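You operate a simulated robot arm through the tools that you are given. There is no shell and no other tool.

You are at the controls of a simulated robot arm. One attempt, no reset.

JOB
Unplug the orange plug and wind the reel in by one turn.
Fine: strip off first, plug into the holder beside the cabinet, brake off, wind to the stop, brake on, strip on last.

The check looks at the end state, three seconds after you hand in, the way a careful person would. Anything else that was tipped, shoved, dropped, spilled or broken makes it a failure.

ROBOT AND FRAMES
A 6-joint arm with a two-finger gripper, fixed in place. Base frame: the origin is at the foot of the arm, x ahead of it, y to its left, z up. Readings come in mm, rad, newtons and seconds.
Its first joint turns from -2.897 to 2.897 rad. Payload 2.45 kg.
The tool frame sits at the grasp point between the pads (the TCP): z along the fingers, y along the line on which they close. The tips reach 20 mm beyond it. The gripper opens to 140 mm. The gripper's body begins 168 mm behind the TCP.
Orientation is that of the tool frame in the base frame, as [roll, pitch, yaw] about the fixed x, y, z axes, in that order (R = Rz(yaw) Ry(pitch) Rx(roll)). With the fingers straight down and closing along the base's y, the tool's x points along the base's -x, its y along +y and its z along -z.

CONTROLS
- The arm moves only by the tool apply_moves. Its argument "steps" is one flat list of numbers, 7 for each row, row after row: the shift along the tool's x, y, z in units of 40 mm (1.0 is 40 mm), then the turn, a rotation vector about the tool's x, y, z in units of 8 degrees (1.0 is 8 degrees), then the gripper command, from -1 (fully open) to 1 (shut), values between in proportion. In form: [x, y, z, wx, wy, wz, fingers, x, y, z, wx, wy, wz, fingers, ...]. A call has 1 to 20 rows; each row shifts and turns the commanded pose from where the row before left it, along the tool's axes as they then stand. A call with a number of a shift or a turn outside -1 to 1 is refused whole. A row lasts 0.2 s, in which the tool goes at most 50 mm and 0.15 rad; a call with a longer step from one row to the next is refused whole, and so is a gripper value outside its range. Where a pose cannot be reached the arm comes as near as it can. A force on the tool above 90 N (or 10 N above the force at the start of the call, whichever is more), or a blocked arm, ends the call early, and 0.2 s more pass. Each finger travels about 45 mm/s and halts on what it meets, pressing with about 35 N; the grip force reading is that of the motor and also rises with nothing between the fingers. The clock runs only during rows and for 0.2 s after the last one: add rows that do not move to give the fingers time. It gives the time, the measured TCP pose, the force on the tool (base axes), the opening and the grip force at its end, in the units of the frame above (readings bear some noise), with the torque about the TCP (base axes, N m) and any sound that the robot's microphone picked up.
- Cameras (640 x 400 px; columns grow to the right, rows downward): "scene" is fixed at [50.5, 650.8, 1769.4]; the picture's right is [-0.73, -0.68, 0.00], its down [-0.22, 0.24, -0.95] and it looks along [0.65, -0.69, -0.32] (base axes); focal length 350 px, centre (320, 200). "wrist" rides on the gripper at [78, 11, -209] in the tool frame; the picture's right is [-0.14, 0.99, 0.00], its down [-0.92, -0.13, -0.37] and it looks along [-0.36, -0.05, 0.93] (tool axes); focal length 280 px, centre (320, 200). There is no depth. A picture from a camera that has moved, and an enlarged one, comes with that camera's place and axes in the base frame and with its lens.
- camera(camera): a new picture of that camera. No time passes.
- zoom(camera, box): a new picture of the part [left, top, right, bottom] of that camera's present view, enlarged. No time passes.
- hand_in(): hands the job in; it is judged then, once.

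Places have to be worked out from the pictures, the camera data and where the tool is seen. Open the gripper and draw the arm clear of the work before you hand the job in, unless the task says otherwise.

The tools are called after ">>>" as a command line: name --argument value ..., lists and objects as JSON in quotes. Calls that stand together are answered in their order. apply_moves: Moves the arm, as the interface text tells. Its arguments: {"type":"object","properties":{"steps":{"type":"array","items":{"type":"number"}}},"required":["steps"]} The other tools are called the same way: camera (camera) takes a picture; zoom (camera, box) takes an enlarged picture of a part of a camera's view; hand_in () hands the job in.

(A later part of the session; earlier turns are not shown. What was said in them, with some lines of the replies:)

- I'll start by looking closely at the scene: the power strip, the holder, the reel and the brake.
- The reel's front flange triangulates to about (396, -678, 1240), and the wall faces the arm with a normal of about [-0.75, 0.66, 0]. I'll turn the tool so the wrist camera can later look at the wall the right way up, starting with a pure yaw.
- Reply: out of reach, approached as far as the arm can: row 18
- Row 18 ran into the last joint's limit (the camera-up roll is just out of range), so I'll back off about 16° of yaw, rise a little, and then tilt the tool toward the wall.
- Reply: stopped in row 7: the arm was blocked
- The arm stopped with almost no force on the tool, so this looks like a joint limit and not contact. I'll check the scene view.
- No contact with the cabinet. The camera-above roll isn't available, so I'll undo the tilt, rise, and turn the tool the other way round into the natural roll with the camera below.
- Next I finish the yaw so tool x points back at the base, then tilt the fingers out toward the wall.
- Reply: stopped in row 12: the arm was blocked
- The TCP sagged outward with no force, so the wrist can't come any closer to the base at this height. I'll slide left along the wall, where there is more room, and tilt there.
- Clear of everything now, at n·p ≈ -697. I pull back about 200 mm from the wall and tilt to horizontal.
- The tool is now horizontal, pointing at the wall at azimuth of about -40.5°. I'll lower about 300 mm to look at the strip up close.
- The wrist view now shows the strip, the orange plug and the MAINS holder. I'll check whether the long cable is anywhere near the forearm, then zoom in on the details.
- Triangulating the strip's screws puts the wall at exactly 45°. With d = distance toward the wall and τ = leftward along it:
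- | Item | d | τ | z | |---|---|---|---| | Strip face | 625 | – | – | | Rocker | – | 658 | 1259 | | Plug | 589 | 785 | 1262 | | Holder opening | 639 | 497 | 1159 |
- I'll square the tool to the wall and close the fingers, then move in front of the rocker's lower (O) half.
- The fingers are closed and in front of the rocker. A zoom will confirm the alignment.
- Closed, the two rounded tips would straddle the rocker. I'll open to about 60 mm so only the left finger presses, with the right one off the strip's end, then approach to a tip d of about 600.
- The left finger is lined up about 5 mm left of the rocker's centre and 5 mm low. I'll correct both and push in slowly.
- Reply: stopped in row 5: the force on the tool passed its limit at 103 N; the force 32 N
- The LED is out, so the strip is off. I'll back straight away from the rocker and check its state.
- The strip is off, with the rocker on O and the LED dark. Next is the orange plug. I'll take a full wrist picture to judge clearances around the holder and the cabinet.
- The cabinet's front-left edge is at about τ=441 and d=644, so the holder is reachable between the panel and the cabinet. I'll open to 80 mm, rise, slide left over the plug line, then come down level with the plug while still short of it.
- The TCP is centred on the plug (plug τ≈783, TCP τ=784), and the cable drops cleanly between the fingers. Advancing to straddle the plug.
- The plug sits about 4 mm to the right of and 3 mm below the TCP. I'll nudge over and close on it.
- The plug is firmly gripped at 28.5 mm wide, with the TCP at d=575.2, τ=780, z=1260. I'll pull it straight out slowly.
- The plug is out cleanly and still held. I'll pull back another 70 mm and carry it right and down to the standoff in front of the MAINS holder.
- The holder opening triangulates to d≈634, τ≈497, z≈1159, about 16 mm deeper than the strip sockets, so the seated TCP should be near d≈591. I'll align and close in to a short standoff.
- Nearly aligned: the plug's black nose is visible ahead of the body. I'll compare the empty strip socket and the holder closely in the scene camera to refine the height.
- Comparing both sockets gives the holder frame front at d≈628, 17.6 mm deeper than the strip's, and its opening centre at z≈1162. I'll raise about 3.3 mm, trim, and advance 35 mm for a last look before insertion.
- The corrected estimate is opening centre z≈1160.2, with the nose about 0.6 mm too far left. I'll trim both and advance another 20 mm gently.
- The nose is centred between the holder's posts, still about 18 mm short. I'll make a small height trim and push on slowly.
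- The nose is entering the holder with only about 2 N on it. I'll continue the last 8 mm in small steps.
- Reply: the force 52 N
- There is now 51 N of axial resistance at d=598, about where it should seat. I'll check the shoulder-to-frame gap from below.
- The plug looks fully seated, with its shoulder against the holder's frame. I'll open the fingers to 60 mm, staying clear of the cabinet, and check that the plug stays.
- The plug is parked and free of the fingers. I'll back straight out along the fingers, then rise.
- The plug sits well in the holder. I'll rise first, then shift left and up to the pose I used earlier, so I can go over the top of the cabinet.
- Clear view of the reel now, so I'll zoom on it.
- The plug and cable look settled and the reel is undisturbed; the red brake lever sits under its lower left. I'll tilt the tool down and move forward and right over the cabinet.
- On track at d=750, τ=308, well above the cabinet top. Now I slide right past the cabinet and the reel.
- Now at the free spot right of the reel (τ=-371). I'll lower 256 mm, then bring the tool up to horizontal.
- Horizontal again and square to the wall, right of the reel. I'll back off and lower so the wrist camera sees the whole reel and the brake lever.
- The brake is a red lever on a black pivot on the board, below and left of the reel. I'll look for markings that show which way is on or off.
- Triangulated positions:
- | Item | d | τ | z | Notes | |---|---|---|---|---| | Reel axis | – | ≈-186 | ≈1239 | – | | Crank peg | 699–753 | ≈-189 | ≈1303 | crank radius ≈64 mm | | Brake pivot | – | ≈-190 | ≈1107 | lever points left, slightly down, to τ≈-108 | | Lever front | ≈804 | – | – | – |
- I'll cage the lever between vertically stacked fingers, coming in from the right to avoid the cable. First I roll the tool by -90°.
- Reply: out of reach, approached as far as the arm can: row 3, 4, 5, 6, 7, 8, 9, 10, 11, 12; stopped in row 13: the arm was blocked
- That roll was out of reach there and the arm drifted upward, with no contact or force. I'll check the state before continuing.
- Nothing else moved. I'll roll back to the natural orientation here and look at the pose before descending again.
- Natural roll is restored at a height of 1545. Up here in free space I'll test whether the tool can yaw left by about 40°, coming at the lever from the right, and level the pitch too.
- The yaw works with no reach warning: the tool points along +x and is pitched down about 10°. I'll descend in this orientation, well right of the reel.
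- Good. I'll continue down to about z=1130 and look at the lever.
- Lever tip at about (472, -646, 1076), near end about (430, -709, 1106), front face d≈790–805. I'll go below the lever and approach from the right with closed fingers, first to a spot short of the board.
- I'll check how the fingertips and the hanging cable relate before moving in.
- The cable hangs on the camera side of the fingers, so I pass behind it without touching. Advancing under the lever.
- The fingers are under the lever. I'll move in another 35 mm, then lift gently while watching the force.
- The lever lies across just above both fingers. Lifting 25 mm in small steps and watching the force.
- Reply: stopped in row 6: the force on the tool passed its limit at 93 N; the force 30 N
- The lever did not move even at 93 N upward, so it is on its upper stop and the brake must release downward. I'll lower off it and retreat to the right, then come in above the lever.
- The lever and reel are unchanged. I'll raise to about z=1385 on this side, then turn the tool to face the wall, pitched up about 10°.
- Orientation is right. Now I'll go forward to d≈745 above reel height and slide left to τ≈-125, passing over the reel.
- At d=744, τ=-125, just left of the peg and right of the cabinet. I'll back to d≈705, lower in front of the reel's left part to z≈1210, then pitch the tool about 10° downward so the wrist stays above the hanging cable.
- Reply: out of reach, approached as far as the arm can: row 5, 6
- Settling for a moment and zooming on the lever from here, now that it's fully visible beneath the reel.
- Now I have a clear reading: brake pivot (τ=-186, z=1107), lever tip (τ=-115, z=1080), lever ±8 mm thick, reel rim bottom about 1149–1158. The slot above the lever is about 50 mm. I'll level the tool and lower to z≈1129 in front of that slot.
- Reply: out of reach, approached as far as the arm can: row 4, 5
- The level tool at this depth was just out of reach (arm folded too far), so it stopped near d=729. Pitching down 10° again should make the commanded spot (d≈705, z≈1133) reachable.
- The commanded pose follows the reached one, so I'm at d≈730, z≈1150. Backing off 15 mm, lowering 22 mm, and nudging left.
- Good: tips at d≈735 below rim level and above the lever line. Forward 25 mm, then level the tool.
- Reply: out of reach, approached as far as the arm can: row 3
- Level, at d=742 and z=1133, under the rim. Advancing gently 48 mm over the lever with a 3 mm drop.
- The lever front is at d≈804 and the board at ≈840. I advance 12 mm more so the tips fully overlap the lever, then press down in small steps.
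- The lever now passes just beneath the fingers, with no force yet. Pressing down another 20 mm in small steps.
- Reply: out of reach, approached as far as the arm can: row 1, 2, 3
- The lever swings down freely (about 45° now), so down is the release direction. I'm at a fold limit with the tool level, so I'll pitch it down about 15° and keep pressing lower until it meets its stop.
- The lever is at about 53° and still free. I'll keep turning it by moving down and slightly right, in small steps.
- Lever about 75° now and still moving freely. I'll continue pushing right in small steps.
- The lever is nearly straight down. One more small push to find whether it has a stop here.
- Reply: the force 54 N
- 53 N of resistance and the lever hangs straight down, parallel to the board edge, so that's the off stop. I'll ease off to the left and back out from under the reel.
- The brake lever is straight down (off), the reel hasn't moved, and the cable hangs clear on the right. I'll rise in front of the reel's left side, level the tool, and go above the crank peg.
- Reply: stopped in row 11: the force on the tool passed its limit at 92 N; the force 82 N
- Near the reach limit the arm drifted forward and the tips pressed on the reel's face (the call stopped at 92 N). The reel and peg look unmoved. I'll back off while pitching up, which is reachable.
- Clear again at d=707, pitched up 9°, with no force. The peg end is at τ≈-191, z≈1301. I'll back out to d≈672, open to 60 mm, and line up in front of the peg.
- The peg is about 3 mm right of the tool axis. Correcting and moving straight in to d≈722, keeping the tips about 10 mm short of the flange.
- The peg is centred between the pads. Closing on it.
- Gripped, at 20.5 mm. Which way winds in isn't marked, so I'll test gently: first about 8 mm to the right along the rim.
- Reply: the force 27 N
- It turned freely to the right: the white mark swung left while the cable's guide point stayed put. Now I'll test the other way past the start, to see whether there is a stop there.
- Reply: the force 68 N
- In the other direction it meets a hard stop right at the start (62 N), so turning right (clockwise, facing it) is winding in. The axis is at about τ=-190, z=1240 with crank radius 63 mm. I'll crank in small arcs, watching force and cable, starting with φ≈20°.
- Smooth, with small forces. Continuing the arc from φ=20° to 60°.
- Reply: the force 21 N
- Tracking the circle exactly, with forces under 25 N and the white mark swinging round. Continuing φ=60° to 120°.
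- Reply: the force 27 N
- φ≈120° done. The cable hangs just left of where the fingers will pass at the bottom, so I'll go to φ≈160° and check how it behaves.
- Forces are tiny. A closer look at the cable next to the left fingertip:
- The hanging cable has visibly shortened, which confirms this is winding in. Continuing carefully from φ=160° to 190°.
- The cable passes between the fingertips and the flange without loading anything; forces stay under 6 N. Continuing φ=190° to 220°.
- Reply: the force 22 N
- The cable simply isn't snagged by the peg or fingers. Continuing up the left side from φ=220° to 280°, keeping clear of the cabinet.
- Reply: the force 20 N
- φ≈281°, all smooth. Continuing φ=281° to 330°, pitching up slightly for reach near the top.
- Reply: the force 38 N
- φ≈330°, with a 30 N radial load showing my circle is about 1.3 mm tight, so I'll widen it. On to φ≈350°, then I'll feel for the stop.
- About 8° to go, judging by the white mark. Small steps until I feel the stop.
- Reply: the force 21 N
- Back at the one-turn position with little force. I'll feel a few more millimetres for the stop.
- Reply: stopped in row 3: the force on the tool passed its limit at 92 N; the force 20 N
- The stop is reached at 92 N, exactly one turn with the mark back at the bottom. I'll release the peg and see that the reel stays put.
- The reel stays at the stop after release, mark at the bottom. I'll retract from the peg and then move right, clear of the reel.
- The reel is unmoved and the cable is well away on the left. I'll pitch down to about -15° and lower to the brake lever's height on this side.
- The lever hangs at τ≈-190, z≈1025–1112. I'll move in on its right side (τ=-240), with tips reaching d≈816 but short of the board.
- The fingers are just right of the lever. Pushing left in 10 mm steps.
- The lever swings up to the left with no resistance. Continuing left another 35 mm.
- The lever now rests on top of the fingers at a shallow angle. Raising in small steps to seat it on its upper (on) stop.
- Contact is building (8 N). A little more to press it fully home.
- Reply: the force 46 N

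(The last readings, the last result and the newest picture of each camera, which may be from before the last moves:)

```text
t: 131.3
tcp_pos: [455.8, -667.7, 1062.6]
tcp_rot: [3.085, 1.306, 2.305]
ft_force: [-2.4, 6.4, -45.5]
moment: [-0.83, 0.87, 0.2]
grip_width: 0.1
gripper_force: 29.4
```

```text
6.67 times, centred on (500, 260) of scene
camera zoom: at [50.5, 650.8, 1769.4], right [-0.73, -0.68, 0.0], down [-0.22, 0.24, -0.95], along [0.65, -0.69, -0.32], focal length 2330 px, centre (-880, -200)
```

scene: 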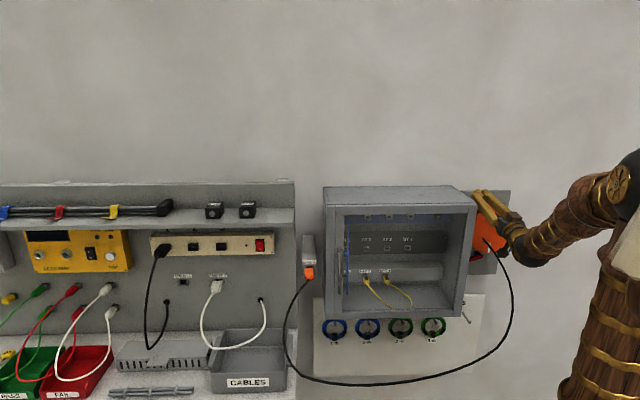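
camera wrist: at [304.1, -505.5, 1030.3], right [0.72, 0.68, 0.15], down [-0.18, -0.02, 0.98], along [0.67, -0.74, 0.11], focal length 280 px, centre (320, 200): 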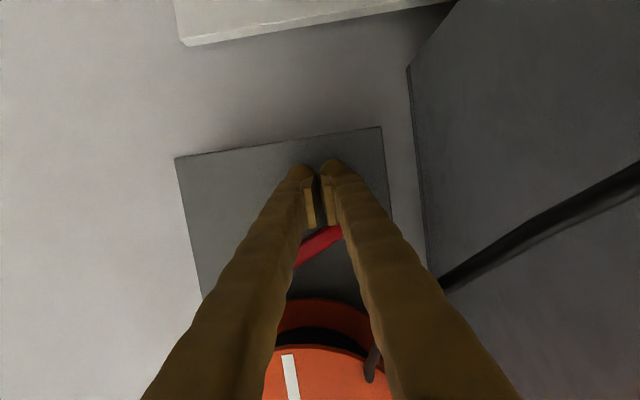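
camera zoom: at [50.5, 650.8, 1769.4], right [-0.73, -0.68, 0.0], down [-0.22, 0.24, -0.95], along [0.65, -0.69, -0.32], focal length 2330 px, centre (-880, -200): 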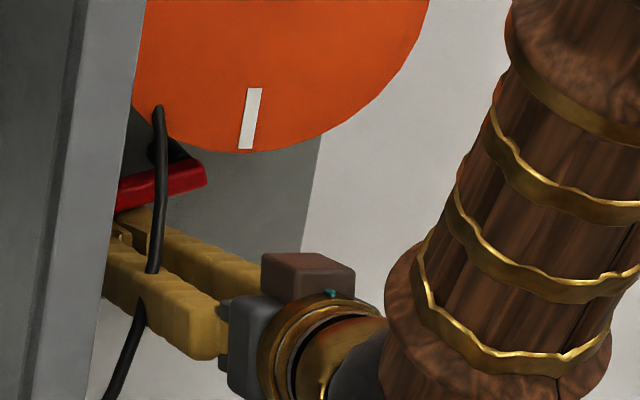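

45 N on the stop, and the lever sits exactly where it was originally: the brake is on. I'll lower off it, move right, and check that it stays.

>>> apply_moves --steps '[0.15, 0, 0.04, 0, 0, 0, 1, 0.25, 0, 0.067, 0, 0, 0, 1, 0, -0.8, 0, 0, 0, 0, 1, 0, -0.9, 0, 0, 0, 0, 1, 0, -0.9, 0, 0, 0, 0, 1, 0, -0.9, 0, 0, 0, 0, 1, 0, -0.9, 0, 0, 0, 0, 1, 0.2, 0, -0.75, 0, 0, 0, 1, 0.2, 0, -0.75, 0, 0, 0, 1, 0, 0, 0, 0, 0, 0, 1]'

>>> zoom --camera "scene" --box '[440, 180, 600, 300]'

>>> camera --camera "wrist"

```text
t: 133.6
tcp_pos: [289.4, -751.6, 1044.6]
tcp_rot: [3.085, 1.31, 2.307]
ft_force: [0.0, -0.3, -0.2]
moment: [-0.04, 0.01, 0.03]
grip_width: 0.0
gripper_force: 29.8
```

```text
3.33 times, centred on (520, 240) of scene
camera zoom: at [50.5, 650.8, 1769.4], right [-0.73, -0.68, 0.0], down [-0.22, 0.24, -0.95], along [0.65, -0.69, -0.32], focal length 1165 px, centre (-347, 67)
```

zoom: 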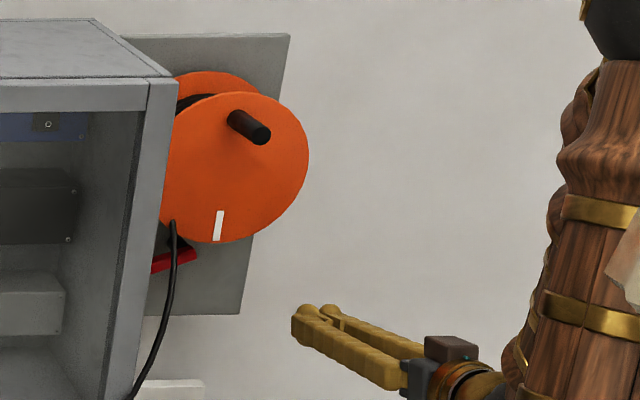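

```text
taken
camera wrist: at [139.3, -585.5, 1023.3], right [0.72, 0.68, 0.15], down [-0.18, -0.02, 0.98], along [0.67, -0.74, 0.11], focal length 280 px, centre (320, 200)
```

wrist: 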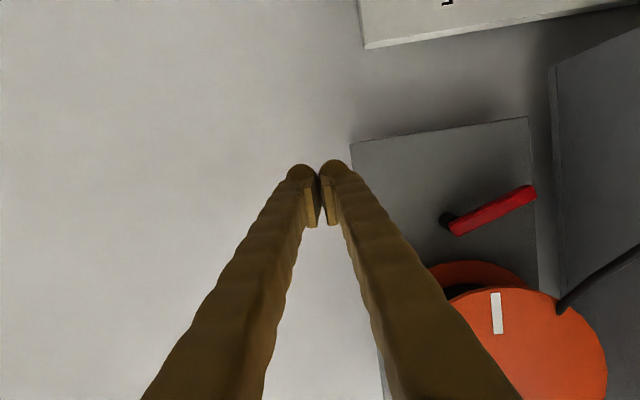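

The brake stays on and the reel is still at its stop. Now back to the strip along the same safe route over the cabinet: first up on this side, then tilt down.

>>> apply_moves --steps '[-0.934, -0.18, -0.25, 0, 0, 0, 1, -0.934, -0.18, -0.25, 0, 0, 0, 1, -0.934, -0.18, -0.25, 0, 0, 0, 1, -0.934, -0.18, -0.25, 0, 0, 0, 1, -0.934, -0.18, -0.25, 0, 0, 0, 1, -0.934, -0.18, -0.25, 0, 0, 0, 1, 0, 0, 0, 0, 0.965, 0, 1, 0, 0, 0, 0, 0.965, 0, 1, 0, 0, 0, 0, 0.965, 0, 1, 0, 0, 0, 0, 0.965, 0, 1, 0, 0, 0, 0, 0.965, 0, 1, 0, 0, 0, 0, 0, 0, 1]'

>>> camera --camera "scene"

```text
t: 136.2
tcp_pos: [258.2, -783.3, 1276.2]
tcp_rot: [3.124, 0.635, 2.35]
ft_force: [0.6, 0.1, -0.3]
moment: [-0.03, -0.03, 0.03]
grip_width: 0.0
gripper_force: 29.5
```

```text
taken
```

scene: 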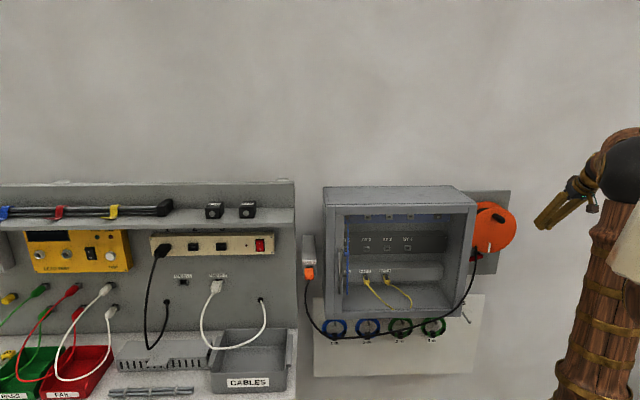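

On the earlier path exactly. Rising to z≈1535 and sliding left over the cabinet.

>>> apply_moves --steps '[-0.51, 0, -0.618, 0, 0, 0, 1, -0.51, 0, -0.618, 0, 0, 0, 1, -0.51, 0, -0.618, 0, 0, 0, 1, -0.51, 0, -0.618, 0, 0, 0, 1, -0.51, 0, -0.618, 0, 0, 0, 1, -0.51, 0, -0.618, 0, 0, 0, 1, -0.51, 0, -0.618, 0, 0, 0, 1, -0.51, 0, -0.618, 0, 0, 0, 1, 0, 0, 0, 0, 0, 0, 1]'

>>> zoom --camera "scene" --box '[440, 190, 560, 280]'

```text
t: 138.2
tcp_pos: [265.8, -793.9, 1532.0]
tcp_rot: [3.124, 0.635, 2.35]
ft_force: [-0.4, -0.4, 0.4]
moment: [-0.01, 0.0, -0.02]
grip_width: 0.0
gripper_force: 28.9
```

```text
4.44 times, centred on (500, 235) of scene
camera zoom: at [50.5, 650.8, 1769.4], right [-0.73, -0.68, 0.0], down [-0.22, 0.24, -0.95], along [0.65, -0.69, -0.32], focal length 1553 px, centre (-480, 44)
```

zoom: 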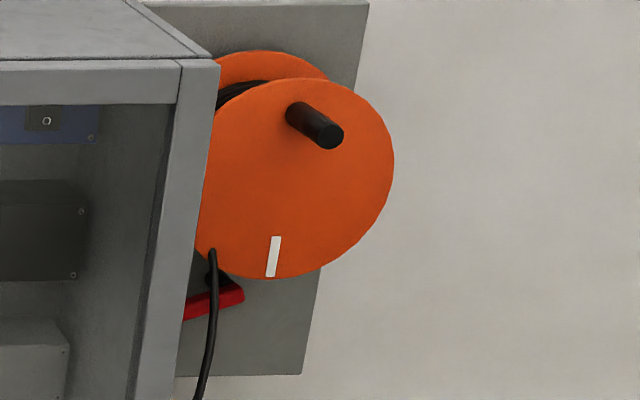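

The reel is at its stop with the brake lever up (on) and everything is still. Sliding left over the cabinet.

>>> apply_moves --steps '[0, 1, 0, 0, 0, 0, 1, 0, 1, 0, 0, 0, 0, 1, 0, 1, 0, 0, 0, 0, 1, 0, 1, 0, 0, 0, 0, 1, 0, 1, 0, 0, 0, 0, 1, 0, 1, 0, 0, 0, 0, 1, 0, 1, 0, 0, 0, 0, 1, 0, 1, 0, 0, 0, 0, 1, 0, 1, 0, 0, 0, 0, 1, 0, 1, 0, 0, 0, 0, 1, 0, 1, 0, 0, 0, 0, 1, 0, 1, 0, 0, 0, 0, 1, 0, 1, 0, 0, 0, 0, 1, 0, 1, 0, 0, 0, 0, 1, 0, 1, 0, 0, 0, 0, 1, 0, 1, 0, 0, 0, 0, 1, 0, 1, 0, 0, 0, 0, 1, 0, 0, 0, 0, 0, 0, 1]'

>>> camera --camera "scene"

```text
t: 141.9
tcp_pos: [744.3, -313.9, 1545.3]
tcp_rot: [3.124, 0.636, 2.349]
ft_force: [-0.1, -0.4, 1.0]
moment: [0.0, 0.01, 0.01]
grip_width: 0.3
gripper_force: 29.3
```

```text
taken
```

scene: 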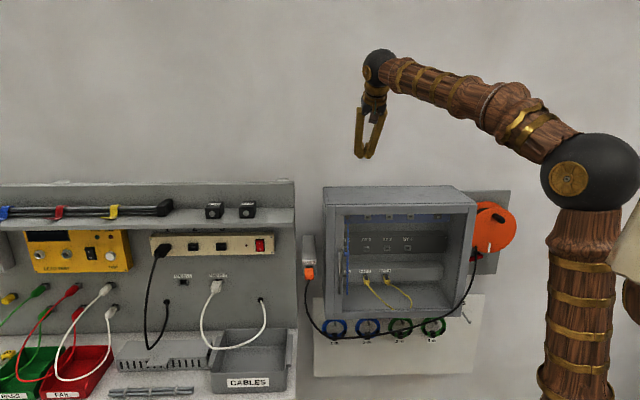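

Past the cabinet. Now backing out and left, then bringing the tool up to horizontal in front of the panel.

>>> apply_moves --steps '[0.644, 0.875, -0.474, 0, 0, 0, 1, 0.644, 0.875, -0.474, 0, 0, 0, 1, 0.644, 0.875, -0.474, 0, 0, 0, 1, 0.644, 0.875, -0.474, 0, 0, 0, 1, 0.644, 0.875, -0.474, 0, 0, 0, 1, 0.644, 0.875, -0.474, 0, 0, 0, 1, 0.644, 0.875, -0.474, 0, 0, 0, 1, 0.644, 0.875, -0.474, 0, 0, 0, 1, 0, 0, 0, 0, -1, 0, 1, 0, 0, 0, 0, -1, 0, 1, 0, 0, 0, 0, -1, 0, 1, 0, 0, 0, 0, -1, 0, 1, 0, 0, 0, 0, -1, 0, 1, 0, 0, 0, 0, -1, 0, 1, 0, 0, 0, 0, -0.7, 0, 1, 0, 0, 0, 0, 0, 0, 1]'

>>> camera --camera "scene"

```text
t: 145.3
tcp_pos: [759.2, 67.4, 1545.8]
tcp_rot: [1.427, 1.558, 0.646]
ft_force: [0.1, 0.9, 0.7]
moment: [0.0, -0.01, 0.01]
grip_width: 0.1
gripper_force: 29.4
```

```text
taken
```

scene: 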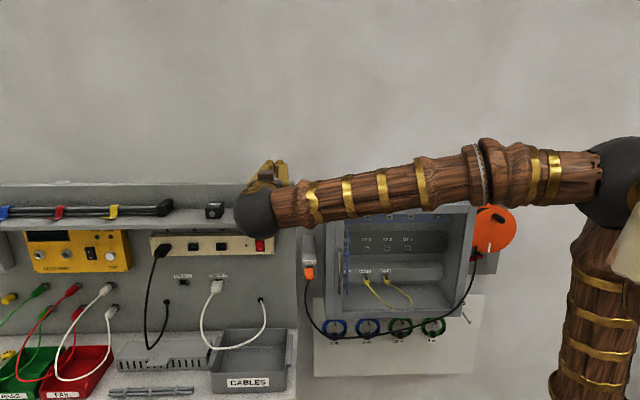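

Back in front of the panel. I'll step back 40 mm to stay clear of the shelf edge, lower to the rocker's upper half (z≈1271), and open to 60 mm so only the left finger presses.

>>> apply_moves --steps '[0, 0, -1, 0, 0, 0, 0.143, 1, 0, 0, 0, 0, 0, 0.143, 1, 0, 0, 0, 0, 0, 0.143, 1, 0, 0, 0, 0, 0, 0.143, 1, 0, 0, 0, 0, 0, 0.143, 1, 0, 0, 0, 0, 0, 0.143, 1, 0, 0, 0, 0, 0, 0.143, 0.85, 0.35, 0, 0, 0, 0, 0.143, 0, 0.35, 0, 0, 0, 0, 0.143, 0, 0, 0, 0, 0, 0, 0.143, 0, 0, 0, 0, 0, 0, 0.143]'

>>> camera --camera "wrist"

>>> camera --camera "scene"

```text
t: 147.8
tcp_pos: [751.1, 116.7, 1273.6]
tcp_rot: [1.502, 1.556, 0.718]
ft_force: [0.2, -0.2, 0.1]
moment: [-0.02, 0.0, 0.05]
grip_width: 59.9
gripper_force: 0.1
```

```text
taken
camera wrist: at [612.6, 274.5, 1195.3], right [0.7, 0.7, 0.15], down [-0.36, 0.16, 0.92], along [0.62, -0.69, 0.37], focal length 280 px, centre (320, 200)
```

wrist: 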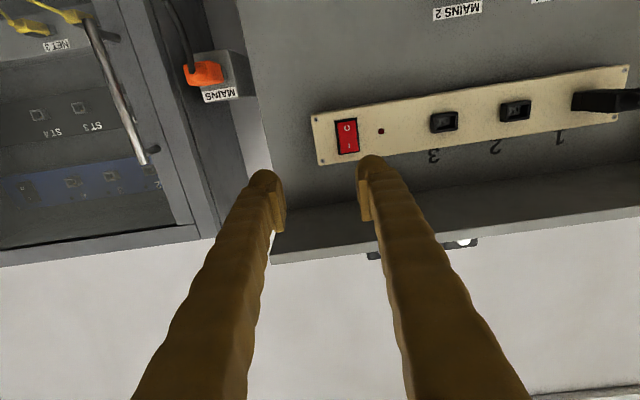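

```text
taken
```

scene: 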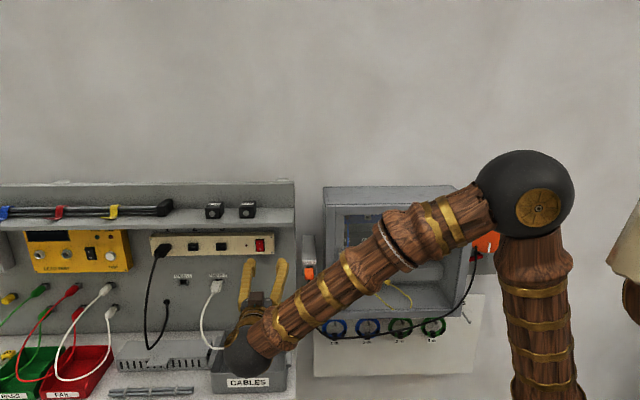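

The strip is in view with the rocker on O. I'll trim 3 mm down and approach to just short of the rocker's upper half.

>>> apply_moves --steps '[0.07, -0.02, 0.8, 0, 0, 0, 0.143, 0, 0, 0.8, 0, 0, 0, 0.143, 0, 0, 0.8, 0, 0, 0, 0.143, 0, 0, 0.8, 0, 0, 0, 0.143, 0, 0, 0, 0, 0, 0, 0.143, 0, 0, 0, 0, 0, 0, 0.143]'

>>> zoom --camera "wrist" --box '[220, 100, 420, 240]'

>>> zoom --camera "scene" --box '[200, 220, 300, 320]'

```text
t: 149.2
tcp_pos: [841.7, 26.9, 1269.1]
tcp_rot: [1.505, 1.558, 0.723]
ft_force: [0.4, 0.2, -0.3]
moment: [-0.03, 0.0, -0.03]
grip_width: 59.9
gripper_force: 0.0
```

```text
2.86 times, centred on (320, 170) of wrist
camera zoom: at [702.2, 185.0, 1191.0], right [0.7, 0.7, 0.15], down [-0.36, 0.16, 0.92], along [0.62, -0.69, 0.37], focal length 801 px, centre (320, 286)
```

zoom: 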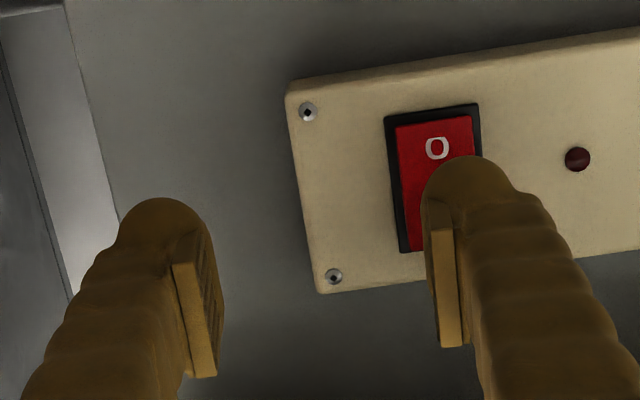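

```text
4.00 times, centred on (250, 270) of scene
camera zoom: at [50.5, 650.8, 1769.4], right [-0.73, -0.68, 0.0], down [-0.22, 0.24, -0.95], along [0.65, -0.69, -0.32], focal length 1398 px, centre (600, -80)
```

zoom: 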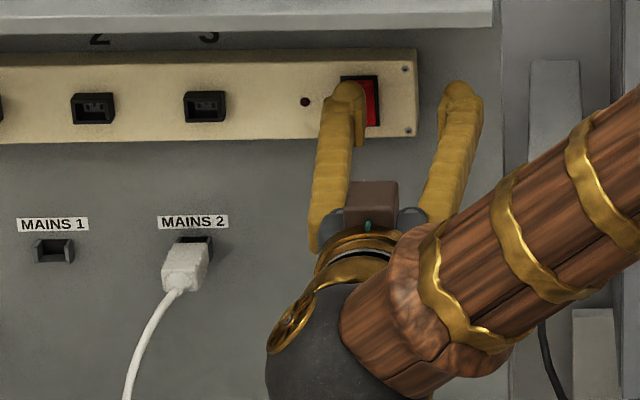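

Aligned like the first press, mirrored to the upper half. Pushing in slowly.

>>> apply_moves --steps '[-0.05, -0.04, 0, 0, 0, 0, 0.143, 0, 0, 0.15, 0, 0, 0, 0.143, 0, 0, 0.15, 0, 0, 0, 0.143, 0, 0, 0.1, 0, 0, 0, 0.143, 0, 0, 0, 0, 0, 0, 0.143]'

>>> zoom --camera "wrist" --box '[220, 100, 420, 240]'

>>> zoom --camera "scene" --box '[200, 220, 300, 320]'

```text
t: 150.3
tcp_pos: [853.2, 14.9, 1270.0]
tcp_rot: [1.48, 1.557, 0.699]
ft_force: [-4.0, 3.2, 2.7]
moment: [0.09, -0.06, 0.16]
grip_width: 59.8
gripper_force: 0.1
```

```text
2.86 times, centred on (320, 170) of wrist
camera zoom: at [713.3, 171.9, 1192.8], right [0.7, 0.7, 0.15], down [-0.36, 0.16, 0.92], along [0.62, -0.69, 0.37], focal length 801 px, centre (320, 286)
```

zoom: 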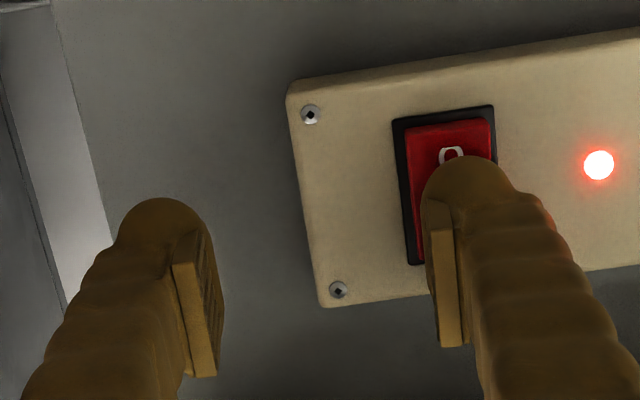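

```text
4.00 times, centred on (250, 270) of scene
camera zoom: at [50.5, 650.8, 1769.4], right [-0.73, -0.68, 0.0], down [-0.22, 0.24, -0.95], along [0.65, -0.69, -0.32], focal length 1398 px, centre (600, -80)
```

zoom: 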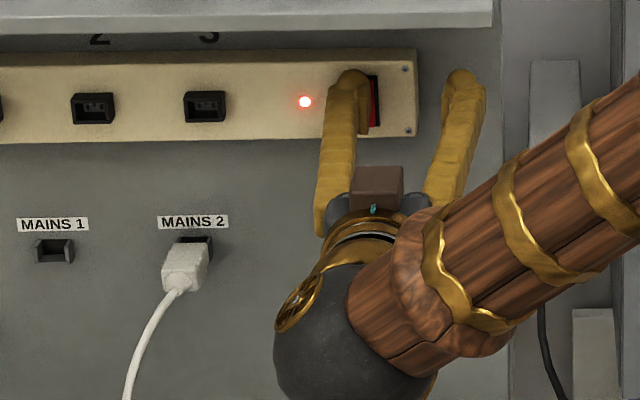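

The LED is lit, so the strip is on. Backing straight away.

>>> apply_moves --steps '[0, 0, -0.3, 0, 0, 0, 0.143, 0, 0, -0.7, 0, 0, 0, 0.143, 0, 0, -1, 0, 0, 0, 0.143, 0, 0, -1, 0, 0, 0, 0.143, 0, 0, -0.5, 0, 0, 0, 0.143, 0, 0, 0, 0, 0, 0, 0.143]'

>>> camera --camera "scene"

>>> zoom --camera "scene" --box '[200, 220, 300, 320]'

>>> zoom --camera "wrist" --box '[140, 40, 420, 220]'

```text
t: 151.8
tcp_pos: [751.0, 111.6, 1271.6]
tcp_rot: [1.503, 1.557, 0.72]
ft_force: [-0.5, 0.4, -0.1]
moment: [-0.01, 0.03, 0.03]
grip_width: 59.9
gripper_force: 0.0
```

```text
taken
```

scene: 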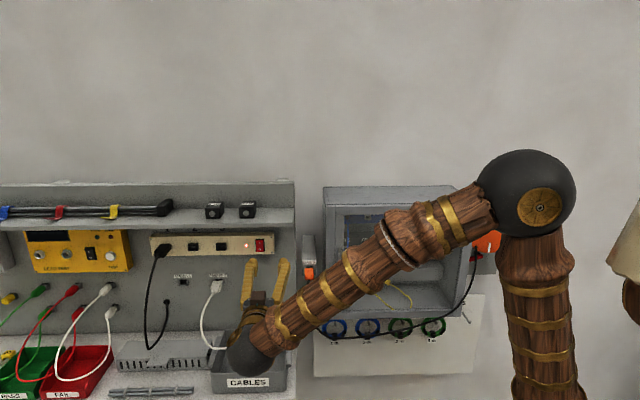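

```text
4.00 times, centred on (250, 270) of scene
camera zoom: at [50.5, 650.8, 1769.4], right [-0.73, -0.68, 0.0], down [-0.22, 0.24, -0.95], along [0.65, -0.69, -0.32], focal length 1398 px, centre (600, -80)
```

zoom: 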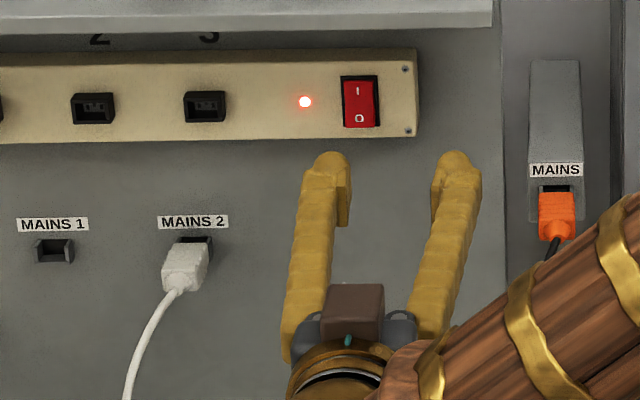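

```text
2.22 times, centred on (280, 130) of wrist
camera zoom: at [611.9, 269.0, 1194.5], right [0.7, 0.7, 0.15], down [-0.36, 0.16, 0.92], along [0.62, -0.69, 0.37], focal length 623 px, centre (409, 356)
```

zoom: 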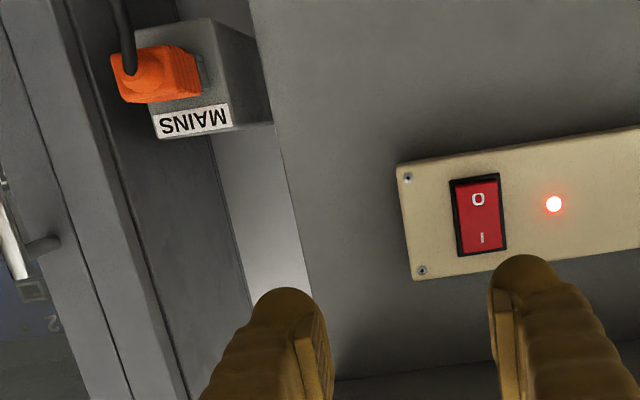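

The LED stays lit. I'll take close-ups of the plug in the holder, then check the reel once the arm is out of the line of sight.

>>> zoom --camera "wrist" --box '[170, 40, 270, 110]'

>>> zoom --camera "scene" --box '[298, 255, 322, 285]'

```text
5.71 times, centred on (220, 75) of wrist
camera zoom: at [611.9, 269.0, 1194.5], right [0.7, 0.7, 0.15], down [-0.36, 0.16, 0.92], along [0.62, -0.69, 0.37], focal length 1602 px, centre (891, 914)
```

zoom: 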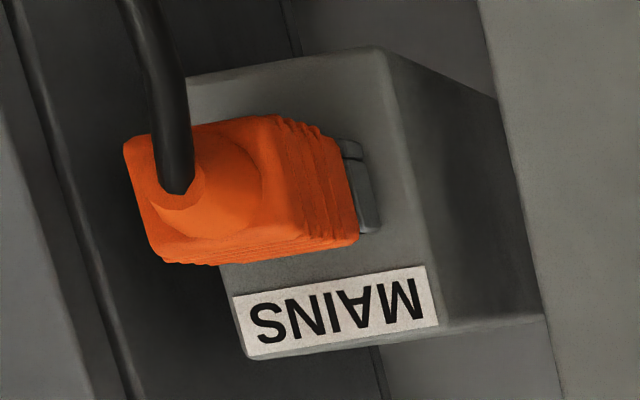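

```text
13.33 times, centred on (310, 270) of scene
camera zoom: at [50.5, 650.8, 1769.4], right [-0.73, -0.68, 0.0], down [-0.22, 0.24, -0.95], along [0.65, -0.69, -0.32], focal length 4660 px, centre (453, -733)
```

zoom: 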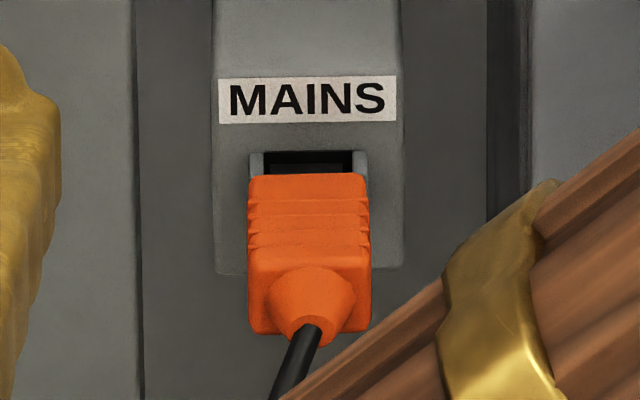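

The plug is flush in the holder. Now I'll draw the arm up and clear, open the gripper fully, and do a final check.

>>> apply_moves --steps '[-1, 0, -0.3, 0, 0, 0, 0.143, -1, 0, 0, 0, 0, 0, 0.143, -1, 0, 0, 0, 0, 0, 0.143, -1, 0, 0, 0, 0, 0, 0.143, -1, 0, 0, 0, 0, 0, -0.3, -1, 0, 0, 0, 0, 0, -1, -1, 0, 0, 0, 0, 0, -1, -1, 0, 0, 0, 0, 0, -1, 0, 0, 0, 0, 0, 0, -1, 0, 0, 0, 0, 0, 0, -1]'

>>> camera --camera "scene"

>>> zoom --camera "scene" --box '[440, 190, 560, 280]'

>>> zoom --camera "scene" --box '[140, 200, 330, 320]'

```text
t: 153.9
tcp_pos: [740.5, 117.6, 1594.2]
tcp_rot: [1.496, 1.557, 0.714]
ft_force: [-0.3, 0.4, 0.1]
moment: [-0.01, -0.02, -0.01]
grip_width: 140.1
gripper_force: 0.1
```

```text
taken
```

scene: 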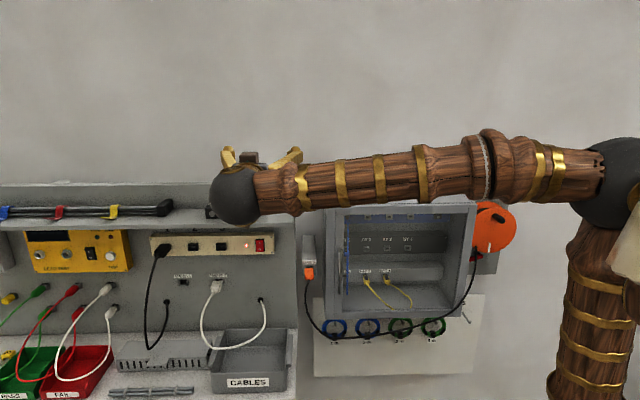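

```text
4.44 times, centred on (500, 235) of scene
camera zoom: at [50.5, 650.8, 1769.4], right [-0.73, -0.68, 0.0], down [-0.22, 0.24, -0.95], along [0.65, -0.69, -0.32], focal length 1553 px, centre (-480, 44)
```

zoom: 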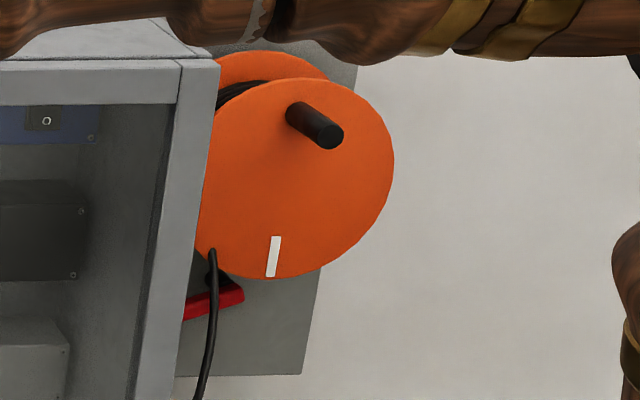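

```text
3.33 times, centred on (235, 260) of scene
camera zoom: at [50.5, 650.8, 1769.4], right [-0.73, -0.68, 0.0], down [-0.22, 0.24, -0.95], along [0.65, -0.69, -0.32], focal length 1165 px, centre (603, 0)
```

zoom: 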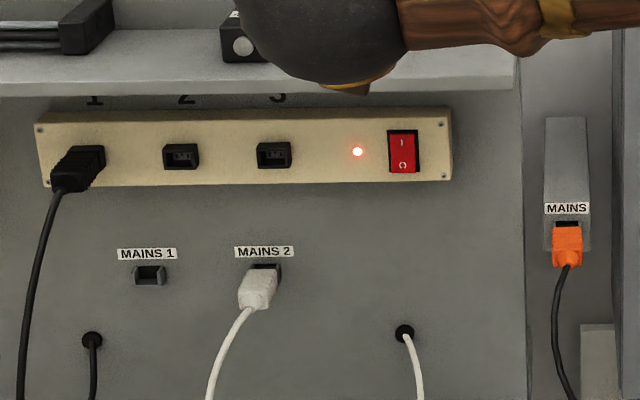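

Final state checks out:
- **Strip:** on, LED lit.
- **Orange plug:** seated in the MAINS holder, cable hanging free.
- **Reel:** one full turn in, against its stop.
- **Brake lever:** back in its on position.
- **Everything else:** undisturbed; the arm is clear with the gripper open.

Handing in.

>>> hand_in

```text
The job is handed in.
```

The job is done and handed in. I don't have the judge's result yet. The last pictures before handing in showed:

- **Strip:** switched off first and back on last. The LED is lit and stayed lit after I let go.
- **Orange plug:** out of the strip and seated in the MAINS holder beside the cabinet.
- **Reel:** wound in one full turn to its stop. The white mark is back at the bottom, and the hanging cable is visibly shorter.
- **Brake:** released by swinging the lever straight down, then pushed back up onto its stop after winding. The lever stayed there.
- **Arm:** clear of the work, with the gripper open.

**Hard contacts:** a few pushes passed the 90 N limit and stopped the move.
- Pressing the strip's switch off reached 103 N.
- Testing the brake lever upward reached 93 N; the lever was already on its stop there.
- The fingertips pressed on the reel's front face at 92 N when the arm drifted at the edge of its reach.
- Winding into the stop reached 92 N.

In later pictures nothing looked moved or damaged from these.
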